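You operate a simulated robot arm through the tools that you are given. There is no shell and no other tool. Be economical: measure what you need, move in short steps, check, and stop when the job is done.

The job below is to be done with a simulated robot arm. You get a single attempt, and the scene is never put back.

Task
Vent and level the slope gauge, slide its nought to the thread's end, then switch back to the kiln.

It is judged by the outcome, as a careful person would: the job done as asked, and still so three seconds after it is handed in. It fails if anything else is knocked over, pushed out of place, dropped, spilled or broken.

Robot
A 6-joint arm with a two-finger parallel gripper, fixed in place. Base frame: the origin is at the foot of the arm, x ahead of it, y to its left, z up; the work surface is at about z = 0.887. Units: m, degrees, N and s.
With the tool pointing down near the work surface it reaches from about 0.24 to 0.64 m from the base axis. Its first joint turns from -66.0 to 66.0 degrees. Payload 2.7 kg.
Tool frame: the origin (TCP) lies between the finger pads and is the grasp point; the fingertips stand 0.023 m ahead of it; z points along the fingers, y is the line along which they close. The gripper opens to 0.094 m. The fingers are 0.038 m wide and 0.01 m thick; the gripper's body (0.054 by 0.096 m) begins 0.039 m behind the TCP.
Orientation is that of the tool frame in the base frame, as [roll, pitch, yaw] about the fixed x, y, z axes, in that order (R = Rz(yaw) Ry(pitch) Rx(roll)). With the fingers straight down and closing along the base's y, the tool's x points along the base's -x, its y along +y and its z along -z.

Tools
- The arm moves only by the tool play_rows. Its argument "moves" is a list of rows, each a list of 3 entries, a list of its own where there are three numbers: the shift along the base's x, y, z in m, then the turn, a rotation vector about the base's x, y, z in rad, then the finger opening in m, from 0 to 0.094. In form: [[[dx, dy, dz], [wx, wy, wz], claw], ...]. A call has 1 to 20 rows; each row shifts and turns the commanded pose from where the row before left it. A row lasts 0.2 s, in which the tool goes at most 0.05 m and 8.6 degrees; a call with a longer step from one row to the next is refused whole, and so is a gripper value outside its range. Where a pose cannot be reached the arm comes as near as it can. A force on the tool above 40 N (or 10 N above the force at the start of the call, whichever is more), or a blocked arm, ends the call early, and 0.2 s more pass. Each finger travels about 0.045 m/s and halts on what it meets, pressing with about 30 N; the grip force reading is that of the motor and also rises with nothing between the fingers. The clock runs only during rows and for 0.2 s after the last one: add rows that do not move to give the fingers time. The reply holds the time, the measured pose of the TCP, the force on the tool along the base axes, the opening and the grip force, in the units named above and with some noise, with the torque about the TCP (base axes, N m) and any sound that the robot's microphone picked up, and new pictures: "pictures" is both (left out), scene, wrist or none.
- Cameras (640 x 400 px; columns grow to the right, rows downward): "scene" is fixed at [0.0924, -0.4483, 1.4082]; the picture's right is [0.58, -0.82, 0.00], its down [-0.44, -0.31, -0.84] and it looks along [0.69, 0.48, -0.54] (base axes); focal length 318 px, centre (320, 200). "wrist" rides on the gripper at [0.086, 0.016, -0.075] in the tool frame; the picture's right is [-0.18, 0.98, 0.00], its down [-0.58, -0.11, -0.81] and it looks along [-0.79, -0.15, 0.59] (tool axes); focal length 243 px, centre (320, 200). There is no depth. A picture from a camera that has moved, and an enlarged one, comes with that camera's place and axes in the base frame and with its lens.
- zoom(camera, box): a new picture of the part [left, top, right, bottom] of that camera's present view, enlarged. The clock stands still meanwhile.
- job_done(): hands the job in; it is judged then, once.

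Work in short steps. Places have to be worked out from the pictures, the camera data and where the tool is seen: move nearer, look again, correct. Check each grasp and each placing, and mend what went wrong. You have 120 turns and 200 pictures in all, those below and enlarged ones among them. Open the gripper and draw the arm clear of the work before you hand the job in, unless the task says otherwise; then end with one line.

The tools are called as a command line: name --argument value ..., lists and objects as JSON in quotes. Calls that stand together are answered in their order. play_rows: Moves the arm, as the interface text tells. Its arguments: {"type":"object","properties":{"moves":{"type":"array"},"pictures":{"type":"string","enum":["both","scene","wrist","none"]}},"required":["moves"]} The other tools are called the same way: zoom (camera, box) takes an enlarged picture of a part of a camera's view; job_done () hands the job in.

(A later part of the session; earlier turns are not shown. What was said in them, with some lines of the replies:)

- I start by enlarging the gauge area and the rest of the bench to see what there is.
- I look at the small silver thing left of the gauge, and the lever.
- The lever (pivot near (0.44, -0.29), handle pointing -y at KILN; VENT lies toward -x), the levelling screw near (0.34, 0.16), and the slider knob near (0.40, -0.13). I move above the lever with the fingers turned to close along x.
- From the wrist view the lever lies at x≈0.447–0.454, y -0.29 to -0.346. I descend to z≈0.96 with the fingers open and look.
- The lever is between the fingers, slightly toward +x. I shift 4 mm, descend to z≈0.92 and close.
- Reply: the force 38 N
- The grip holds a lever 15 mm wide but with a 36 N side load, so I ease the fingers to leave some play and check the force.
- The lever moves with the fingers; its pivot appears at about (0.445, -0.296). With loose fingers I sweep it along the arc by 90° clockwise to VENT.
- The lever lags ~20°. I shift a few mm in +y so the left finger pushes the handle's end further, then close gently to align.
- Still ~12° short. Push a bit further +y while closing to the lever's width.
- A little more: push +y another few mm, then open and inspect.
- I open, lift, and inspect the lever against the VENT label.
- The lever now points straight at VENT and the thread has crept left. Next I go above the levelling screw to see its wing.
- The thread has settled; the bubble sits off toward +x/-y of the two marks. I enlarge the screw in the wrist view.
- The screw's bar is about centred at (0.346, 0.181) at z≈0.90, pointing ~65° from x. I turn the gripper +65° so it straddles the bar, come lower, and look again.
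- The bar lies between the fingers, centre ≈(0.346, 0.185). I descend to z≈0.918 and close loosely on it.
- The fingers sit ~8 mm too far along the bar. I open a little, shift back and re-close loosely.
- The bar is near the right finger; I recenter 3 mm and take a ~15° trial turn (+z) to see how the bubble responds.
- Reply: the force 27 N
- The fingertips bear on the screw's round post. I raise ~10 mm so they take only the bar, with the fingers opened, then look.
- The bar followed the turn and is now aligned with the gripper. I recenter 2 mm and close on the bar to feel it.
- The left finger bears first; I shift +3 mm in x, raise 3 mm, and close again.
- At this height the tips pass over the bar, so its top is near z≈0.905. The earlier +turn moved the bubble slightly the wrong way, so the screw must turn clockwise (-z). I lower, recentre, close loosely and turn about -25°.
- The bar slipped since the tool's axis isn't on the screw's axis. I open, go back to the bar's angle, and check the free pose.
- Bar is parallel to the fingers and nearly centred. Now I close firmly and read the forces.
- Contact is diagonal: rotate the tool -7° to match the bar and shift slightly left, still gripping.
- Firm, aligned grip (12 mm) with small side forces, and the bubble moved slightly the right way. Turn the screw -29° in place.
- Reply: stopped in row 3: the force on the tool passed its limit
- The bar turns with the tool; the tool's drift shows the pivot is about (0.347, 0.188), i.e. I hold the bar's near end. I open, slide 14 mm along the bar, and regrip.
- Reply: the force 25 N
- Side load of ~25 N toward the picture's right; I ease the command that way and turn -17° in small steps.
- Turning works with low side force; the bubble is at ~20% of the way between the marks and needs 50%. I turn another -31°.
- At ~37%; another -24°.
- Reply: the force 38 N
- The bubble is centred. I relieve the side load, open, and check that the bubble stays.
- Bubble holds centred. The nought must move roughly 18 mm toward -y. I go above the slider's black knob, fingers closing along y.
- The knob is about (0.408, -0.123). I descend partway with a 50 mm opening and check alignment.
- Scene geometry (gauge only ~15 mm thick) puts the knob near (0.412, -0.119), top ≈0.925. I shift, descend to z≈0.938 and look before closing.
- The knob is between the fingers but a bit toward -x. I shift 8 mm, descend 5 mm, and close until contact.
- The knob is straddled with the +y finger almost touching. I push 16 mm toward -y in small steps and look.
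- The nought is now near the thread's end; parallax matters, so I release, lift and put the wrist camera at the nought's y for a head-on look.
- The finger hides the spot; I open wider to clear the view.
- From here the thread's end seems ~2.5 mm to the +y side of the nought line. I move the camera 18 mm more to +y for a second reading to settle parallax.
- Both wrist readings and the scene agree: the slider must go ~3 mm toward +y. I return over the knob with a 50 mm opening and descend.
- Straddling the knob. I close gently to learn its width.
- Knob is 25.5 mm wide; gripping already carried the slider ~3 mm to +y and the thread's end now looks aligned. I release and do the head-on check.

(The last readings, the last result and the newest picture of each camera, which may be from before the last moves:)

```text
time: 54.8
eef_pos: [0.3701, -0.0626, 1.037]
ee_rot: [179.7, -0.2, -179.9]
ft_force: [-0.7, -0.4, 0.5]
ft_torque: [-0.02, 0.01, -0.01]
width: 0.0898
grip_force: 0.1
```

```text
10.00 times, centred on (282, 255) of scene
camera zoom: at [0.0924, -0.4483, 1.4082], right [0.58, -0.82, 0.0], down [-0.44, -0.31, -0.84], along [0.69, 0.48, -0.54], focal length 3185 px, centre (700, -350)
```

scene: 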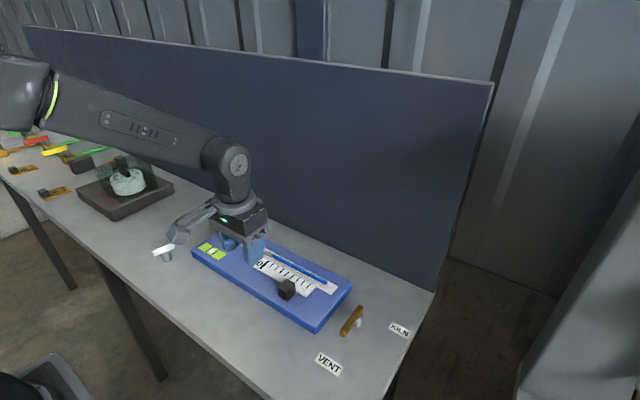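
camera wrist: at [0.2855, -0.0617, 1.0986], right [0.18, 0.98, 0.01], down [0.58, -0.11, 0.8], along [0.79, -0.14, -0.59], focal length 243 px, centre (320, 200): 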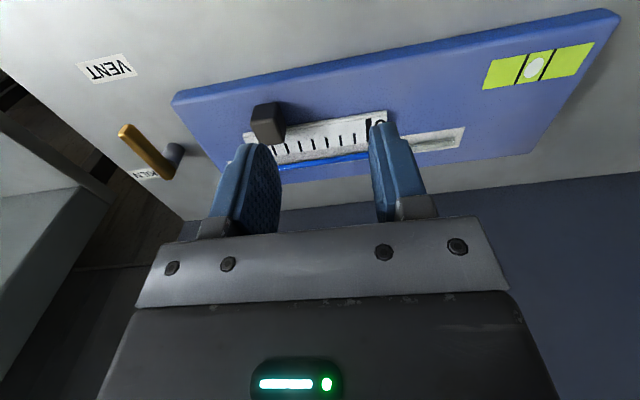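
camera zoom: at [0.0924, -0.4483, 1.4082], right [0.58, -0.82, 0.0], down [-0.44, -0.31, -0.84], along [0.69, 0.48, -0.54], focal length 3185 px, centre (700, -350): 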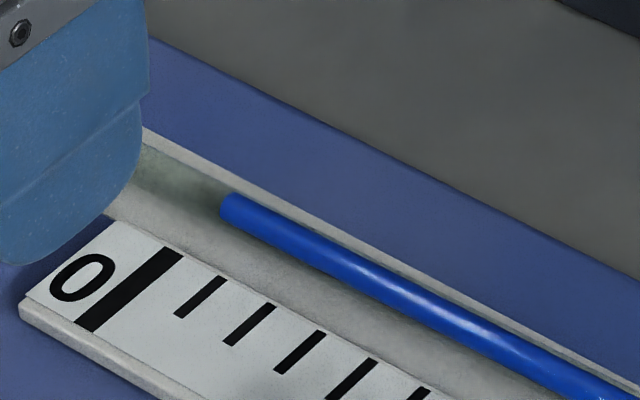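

Close now; a better-framed enlargement to measure the remainder.

zoom --camera "wrist" --box '[324, 105, 404, 155]'

zoom --camera "scene" --box '[252, 245, 284, 270]'

```text
8.00 times, centred on (364, 130) of wrist
camera zoom: at [0.2834, -0.0464, 1.113], right [0.18, 0.98, 0.01], down [0.58, -0.11, 0.8], along [0.79, -0.14, -0.59], focal length 1941 px, centre (-32, 760)
```

zoom: 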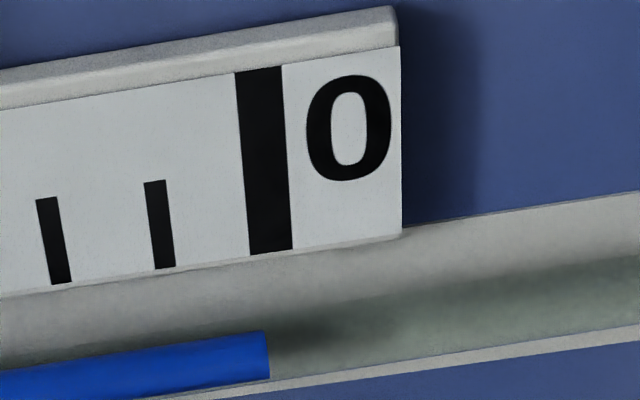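

```text
16.00 times, centred on (268, 258) of scene
camera zoom: at [0.0924, -0.4483, 1.4082], right [0.58, -0.82, 0.0], down [-0.44, -0.31, -0.84], along [0.69, 0.48, -0.54], focal length 5095 px, centre (1152, -720)
```

zoom: 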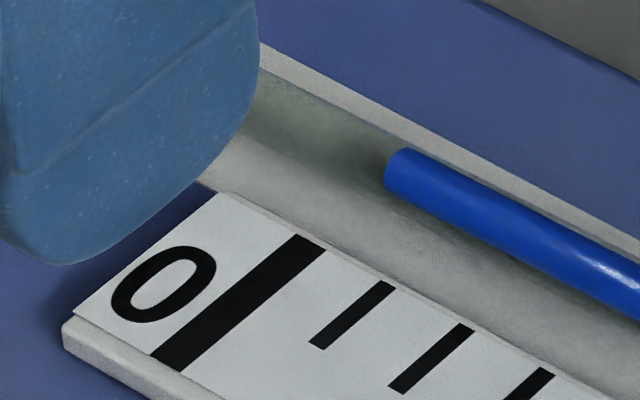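

Residual seems about -0.5 to -1 mm. One more closer, head-on look from a slightly different place.

play_rows --moves '[[[0.015, -0.014, 0.02], [0, 0, 0], 0.09], [[0, 0, 0], [0, 0, 0], 0.09]]' --pictures "none"

zoom --camera "wrist" --box '[335, 90, 431, 150]'

```text
time: 55.4
eef_pos: [0.386, -0.0768, 1.0582]
ee_rot: [179.7, -0.1, -180.0]
ft_force: [-0.4, 0.5, -1.6]
ft_torque: [-0.02, 0.01, 0.0]
width: 0.0899
grip_force: 0.0
```

```text
6.67 times, centred on (383, 120) of wrist
camera zoom: at [0.2989, -0.0611, 1.1326], right [0.18, 0.98, 0.0], down [0.58, -0.11, 0.8], along [0.79, -0.14, -0.6], focal length 1618 px, centre (-100, 733)
```

zoom: 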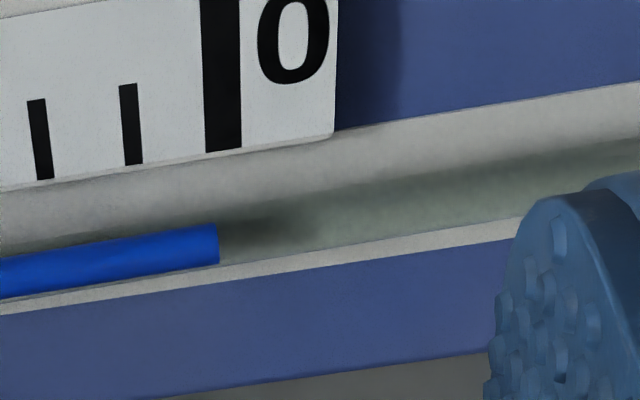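

Wrist readings agree on ~1.1 mm excess toward +y. I return to the grip pose offset by -1.1 mm and close on the knob, which carries it there.

play_rows --moves '[[[0.008, -0.028, -0.02], [0, 0, 0], 0.07], [[0.008, -0.0281, -0.02], [0, 0, 0], 0.05], [[0, 0, -0.04], [0, 0, 0], 0.05], [[0, 0, -0.035], [0, 0, 0], 0.05], [[0, 0, -0.015], [0, 0, 0], 0.05], [[0, 0, 0], [0, 0, 0], 0.05], [[0, 0, 0], [0, 0, 0], 0.035], [[0, 0, 0], [0, 0, 0], 0.028], [[0, 0, 0], [0, 0, 0], 0.024], [[0, 0, 0], [0, 0, 0], 0.022], [[0, 0, 0], [0, 0, 0], 0.022]]' --pictures "none"

zoom --camera "wrist" --box '[380, 120, 540, 220]'

```text
time: 57.8
eef_pos: [0.4044, -0.1339, 0.9313]
ee_rot: [179.8, -0.2, -179.9]
ft_force: [0.9, -0.4, -4.2]
ft_torque: [-0.04, -0.05, -0.03]
width: 0.0254
grip_force: 45.4
```

```text
4.00 times, centred on (460, 170) of wrist
camera zoom: at [0.3163, -0.1176, 1.0067], right [0.18, 0.98, 0.01], down [0.58, -0.11, 0.8], along [0.79, -0.14, -0.59], focal length 970 px, centre (-240, 320)
```

zoom: 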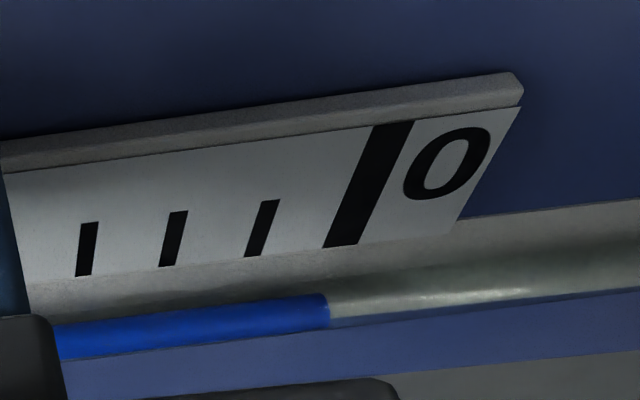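

It moved about 2.2 mm, slightly too far. While gripping, I nudge +1 mm in y, then release and check.

play_rows --moves '[[[0, 0.001, 0], [0, 0, 0], 0.022], [[0, 0, 0], [0, 0, 0], 0.022], [[0, 0, 0], [0, 0, 0], 0.04], [[0, 0, 0], [0, 0, 0], 0.05], [[0, 0, 0.03], [0, 0, 0], 0.06], [[0, 0, 0.04], [0, 0, 0], 0.07], [[-0.016, 0.028, 0.03], [0, 0, 0], 0.08], [[-0.008, 0.03, 0.02], [0, 0, 0], 0.09], [[0, 0, 0], [0, 0, 0], 0.09], [[0, 0, 0], [0, 0, 0], 0.09]]' --pictures "none"

zoom --camera "wrist" --box '[325, 85, 421, 145]'

zoom --camera "scene" --box '[252, 245, 284, 270]'

```text
time: 60.0
eef_pos: [0.3803, -0.0733, 1.0515]
ee_rot: [179.7, -0.2, -179.9]
ft_force: [0.9, -0.5, 0.9]
ft_torque: [0.01, 0.0, 0.02]
width: 0.09
grip_force: 0.0
```

```text
6.67 times, centred on (373, 115) of wrist
camera zoom: at [0.2916, -0.057, 1.1273], right [0.18, 0.98, 0.01], down [0.58, -0.11, 0.8], along [0.79, -0.14, -0.59], focal length 1618 px, centre (-33, 767)
```

zoom: 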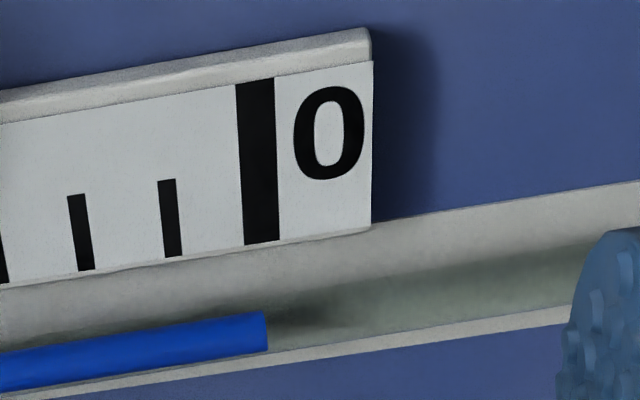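

```text
16.00 times, centred on (268, 258) of scene
camera zoom: at [0.0924, -0.4483, 1.4082], right [0.58, -0.82, 0.0], down [-0.44, -0.31, -0.84], along [0.69, 0.48, -0.54], focal length 5095 px, centre (1152, -720)
```

zoom: 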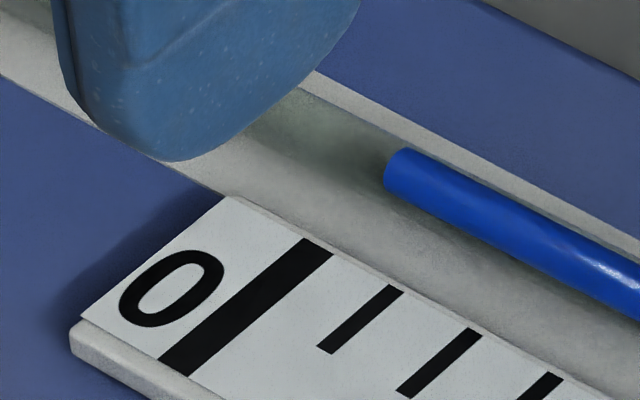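

The nought line now sits exactly at the thread's end. Next the lever: it lies along x at y≈-0.284, pivot ≈(0.455, -0.284). I move above it with the fingers closing along y.

play_rows --moves '[[[0.0076, -0.042, 0], [0, 0, 0], 0.07], [[0.0076, -0.042, 0], [0, 0, 0], 0.05], [[0.0076, -0.042, 0], [0, 0, 0], 0.04], [[0.0076, -0.042, 0], [0, 0, 0], 0.038], [[0.0076, -0.042, -0.02], [0, 0, 0], 0.038], [[0, 0, -0.04], [0, 0, 0], 0.038], [[0, 0, -0.02], [0, 0, 0], 0.038], [[0, 0, 0], [0, 0, 0], 0.038]]'

zoom --camera "scene" --box '[300, 270, 428, 350]'

zoom --camera "scene" --box '[180, 220, 340, 320]'

```text
time: 61.8
eef_pos: [0.4204, -0.2847, 0.9717]
ee_rot: [179.7, -0.2, -179.9]
ft_force: [0.0, 0.0, 0.3]
ft_torque: [0.02, 0.02, -0.02]
width: 0.0381
grip_force: 0.1
camera wrist: at [0.3324, -0.2687, 1.0465], right [0.18, 0.98, 0.01], down [0.58, -0.11, 0.8], along [0.79, -0.14, -0.59], focal length 243 px, centre (320, 200)
```

scene: 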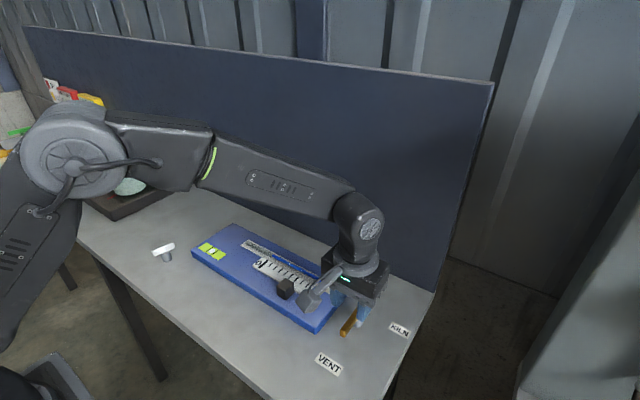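
wrist: 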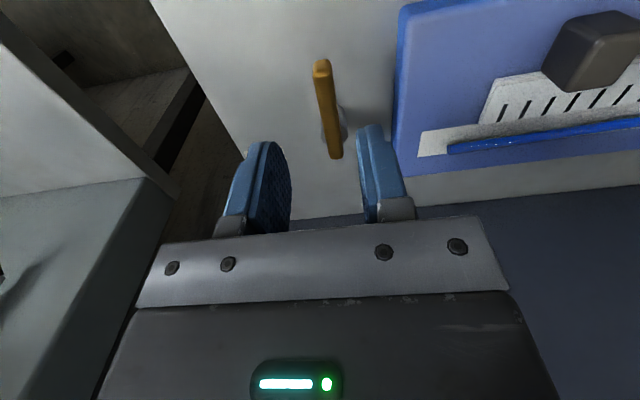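

```text
5.00 times, centred on (364, 310) of scene
camera zoom: at [0.0924, -0.4483, 1.4082], right [0.58, -0.82, 0.0], down [-0.44, -0.31, -0.84], along [0.69, 0.48, -0.54], focal length 1592 px, centre (100, -350)
```

zoom: 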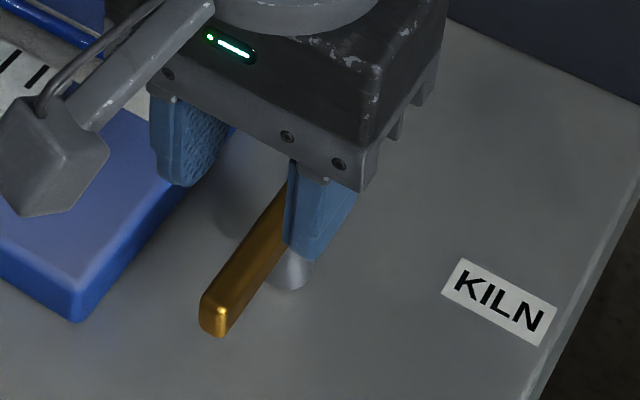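

```text
4.00 times, centred on (260, 270) of scene
camera zoom: at [0.0924, -0.4483, 1.4082], right [0.58, -0.82, 0.0], down [-0.44, -0.31, -0.84], along [0.69, 0.48, -0.54], focal length 1274 px, centre (560, -80)
```

zoom: 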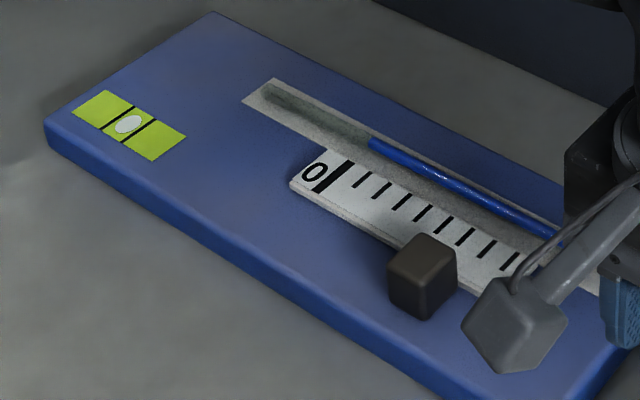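

The lever sits midway between the fingers. I descend to z≈0.921 and grip it.

play_rows --moves '[[[-0.004, 0.001, -0.03], [0, 0, 0], 0.038], [[0, 0, -0.021], [0, 0, 0], 0.038], [[0, 0, 0], [0, 0, 0], 0.028], [[0, 0, 0], [0, 0, 0], 0.02], [[0, 0, 0], [0, 0, 0], 0.014], [[0, 0, 0], [0, 0, 0], 0.01], [[0, 0, 0], [0, 0, 0], 0.008]]' --pictures "none"

zoom --camera "wrist" --box '[220, 90, 420, 240]'

```text
time: 63.4
eef_pos: [0.4121, -0.2801, 0.9195]
ee_rot: [179.4, -0.2, -179.5]
ft_force: [-4.6, 30.5, 4.7]
ft_torque: [0.17, -0.49, 1.4]
width: 0.0115
grip_force: 44.7
```

```text
2.67 times, centred on (320, 165) of wrist
camera zoom: at [0.3255, -0.2654, 0.9952], right [0.18, 0.98, 0.01], down [0.59, -0.11, 0.8], along [0.79, -0.14, -0.6], focal length 647 px, centre (320, 293)
```

zoom: 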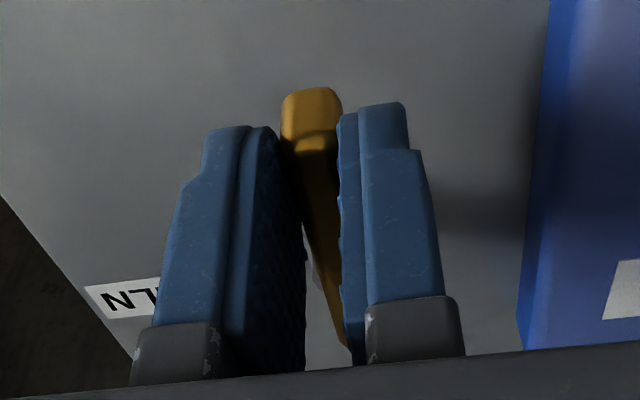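

Gripped, with the arm loaded +y; I relieve that 3 mm and turn the first 30° back toward KILN along the arc.

play_rows --moves '[[[0, 0.003, 0], [0, 0, 0], 0.008], [[0.0002, -0.0045, 0], [0, 0, 0.1047], 0.008], [[0.0007, -0.0044, 0], [0, 0, 0.1047], 0.008], [[0.0012, -0.0043, 0], [0, 0, 0.1047], 0.008], [[0.0016, -0.0042, 0], [0, 0, 0.1047], 0.008], [[0.002, -0.004, 0], [0, 0, 0.1047], 0.008], [[0, 0, 0], [0, 0, 0], 0.008]]' --pictures "none"

zoom --camera "wrist" --box '[220, 90, 420, 240]'

```text
time: 65.0
eef_pos: [0.4192, -0.304, 0.9187]
ee_rot: [179.9, -0.1, -149.9]
ft_force: [5.8, -16.5, -25.4]
ft_torque: [-0.63, 0.31, -0.78]
width: 0.0115
grip_force: 44.9
```

```text
2.67 times, centred on (320, 165) of wrist
camera zoom: at [0.3351, -0.3324, 0.9948], right [-0.33, 0.94, 0.0], down [0.56, 0.19, 0.8], along [0.76, 0.27, -0.59], focal length 647 px, centre (320, 293)
```

zoom: 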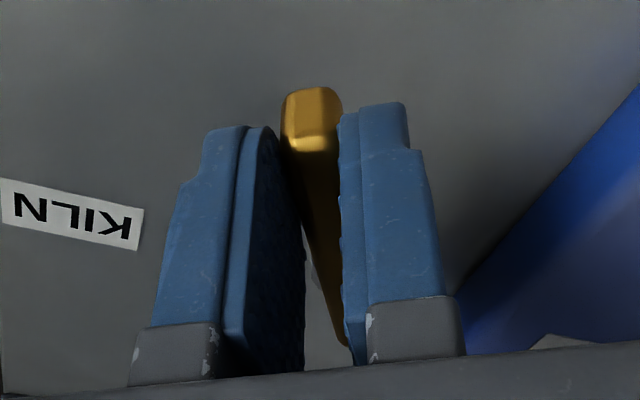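

The lever follows rigidly. Next 30°, easing z by 1 mm.

play_rows --moves '[[[0, -0.001, -0.001], [0, 0, 0], 0.008], [[0.0024, -0.0038, 0], [0, 0, 0.1047], 0.008], [[0.0028, -0.0035, 0], [0, 0, 0.1047], 0.008], [[0.0032, -0.0032, 0], [0, 0, 0.1047], 0.008], [[0.0035, -0.0028, 0], [0, 0, 0.1047], 0.008], [[0.0038, -0.0024, 0], [0, 0, 0.1047], 0.008], [[0, 0, 0], [0, 0, 0], 0.008]]' --pictures "none"

```text
time: 66.5
eef_pos: [0.4364, -0.3209, 0.9198]
ee_rot: [-179.6, -0.2, -120.2]
ft_force: [6.6, -7.5, -7.8]
ft_torque: [0.13, -0.15, -0.39]
width: 0.0118
grip_force: 45.3
stopped in row 7: the force on the tool passed its limit (the readings are from after the stop); the commanded pose is now the measured one
```

60° done with modest loads. The last 30°.

play_rows --moves '[[[0.004, -0.002, 0], [0, 0, 0.1047], 0.008], [[0.0042, -0.0016, 0], [0, 0, 0.1047], 0.008], [[0.0043, -0.0011, 0], [0, 0, 0.1047], 0.008], [[0.0044, -0.0007, 0], [0, 0, 0.1047], 0.008], [[0.0045, -0.0002, 0], [0, 0, 0.1047], 0.008], [[0, 0, 0], [0, 0, 0], 0.008]]'

```text
time: 67.9
eef_pos: [0.4598, -0.327, 0.9195]
ee_rot: [-179.2, -0.5, -90.1]
ft_force: [29.7, -8.0, -2.7]
ft_torque: [0.53, -0.22, -1.38]
width: 0.0116
grip_force: 44.7
camera wrist: at [0.4406, -0.4122, 0.9953], right [-0.98, 0.19, -0.02], down [0.1, 0.59, 0.8], along [0.16, 0.79, -0.6], focal length 243 px, centre (320, 200)
```

scene: 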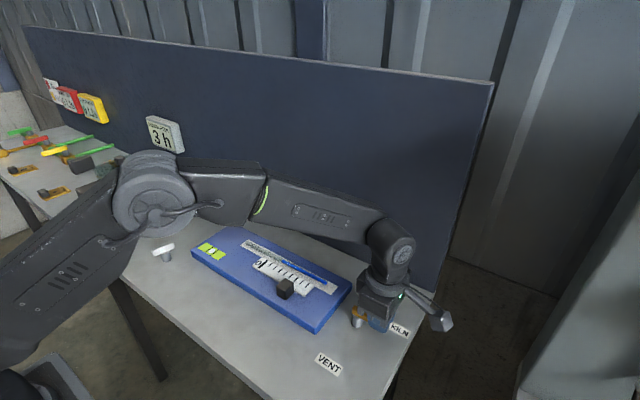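
wrist: 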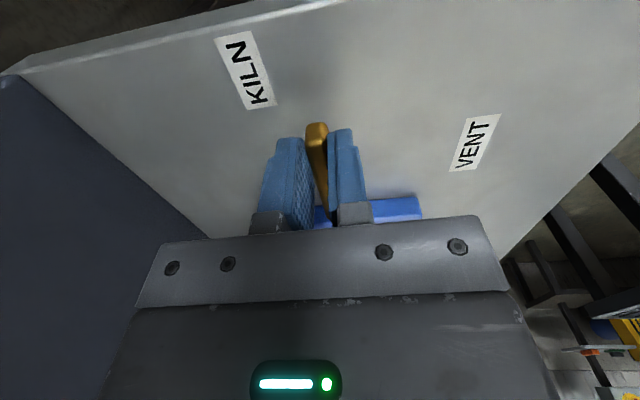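

Lever at KILN (tool yaw -90°). I relieve the side load, open and lift straight up to check.

play_rows --moves '[[[0.002, 0, 0], [0, 0, 0], 0.008], [[0.002, 0, 0], [0, 0, 0], 0.008], [[0, 0, 0], [0, 0, 0], 0.02], [[0, 0, 0], [0, 0, 0], 0.04], [[0, 0, 0], [0, 0, 0], 0.05], [[0, 0, 0.04], [0, 0, 0], 0.05], [[0, 0, 0.04], [0, 0, 0], 0.05], [[0, 0, 0.04], [0, 0, 0], 0.05], [[0, 0, 0.04], [0, 0, 0], 0.05]]'

zoom --camera "scene" --box '[300, 290, 428, 370]'

zoom --camera "scene" --box '[180, 210, 420, 360]'

```text
time: 69.9
eef_pos: [0.4592, -0.324, 1.0805]
ee_rot: [-179.8, -0.2, -90.2]
ft_force: [0.1, -0.2, 0.2]
ft_torque: [-0.01, 0.01, 0.04]
width: 0.05
grip_force: 0.0
camera wrist: at [0.4401, -0.4097, 1.1551], right [-0.98, 0.19, 0.0], down [0.11, 0.58, 0.8], along [0.15, 0.79, -0.59], focal length 243 px, centre (320, 200)
```

scene: 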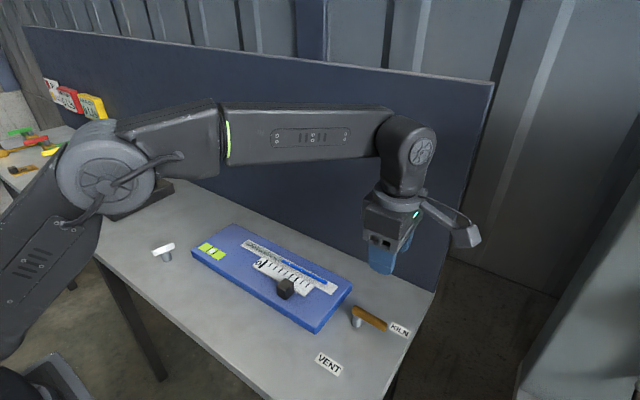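
wrist: 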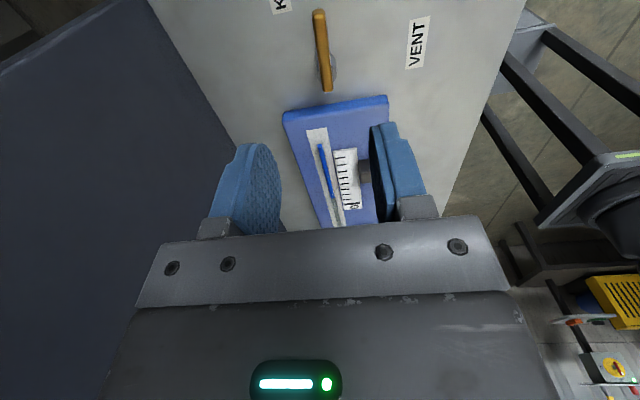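

```text
5.00 times, centred on (364, 330) of scene
camera zoom: at [0.0924, -0.4483, 1.4082], right [0.58, -0.82, 0.0], down [-0.44, -0.31, -0.84], along [0.69, 0.48, -0.54], focal length 1592 px, centre (100, -450)
```

zoom: 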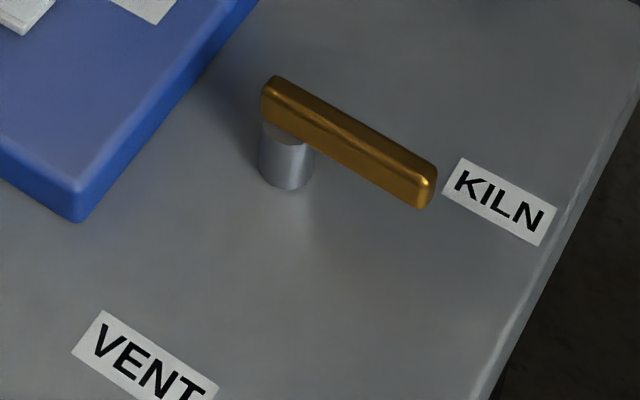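

```text
2.67 times, centred on (300, 285) of scene
camera zoom: at [0.0924, -0.4483, 1.4082], right [0.58, -0.82, 0.0], down [-0.44, -0.31, -0.84], along [0.69, 0.48, -0.54], focal length 849 px, centre (373, -27)
```

zoom: 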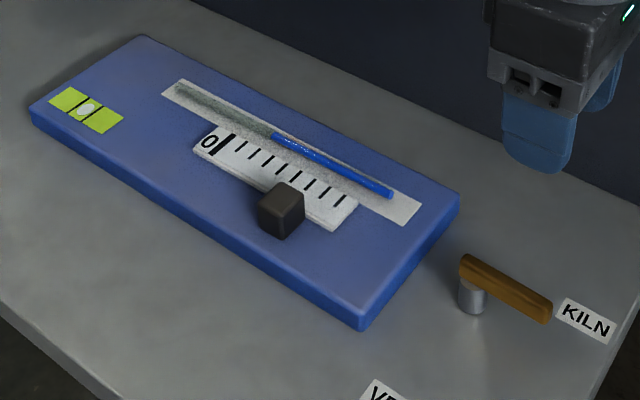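

The lever is back at its original KILN position and the thread has moved to its kiln reading. A final check of the bubble.

zoom --camera "scene" --box '[190, 236, 238, 266]'

```text
13.33 times, centred on (214, 251) of scene
camera zoom: at [0.0924, -0.4483, 1.4082], right [0.58, -0.82, 0.0], down [-0.44, -0.31, -0.84], along [0.69, 0.48, -0.54], focal length 4246 px, centre (1733, -480)
```

zoom: 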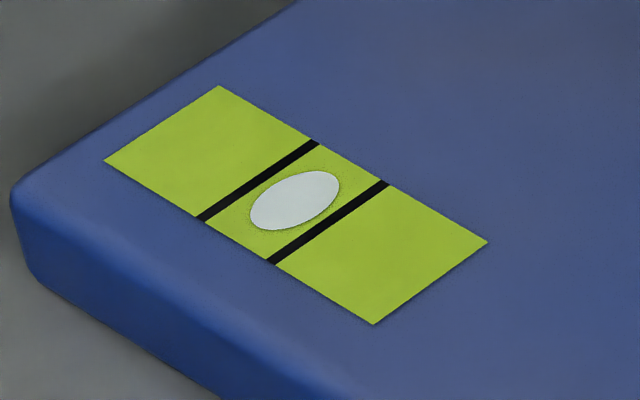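

The bubble is centred, the slider is set, the lever is at KILN and the arm is clear, so I hand in.

job_done

```text
The job is handed in.
```

I vented and levelled the slope gauge, slid its nought to the thread's end, and turned the lever back to KILN; the bubble was still centred when I handed the job in.
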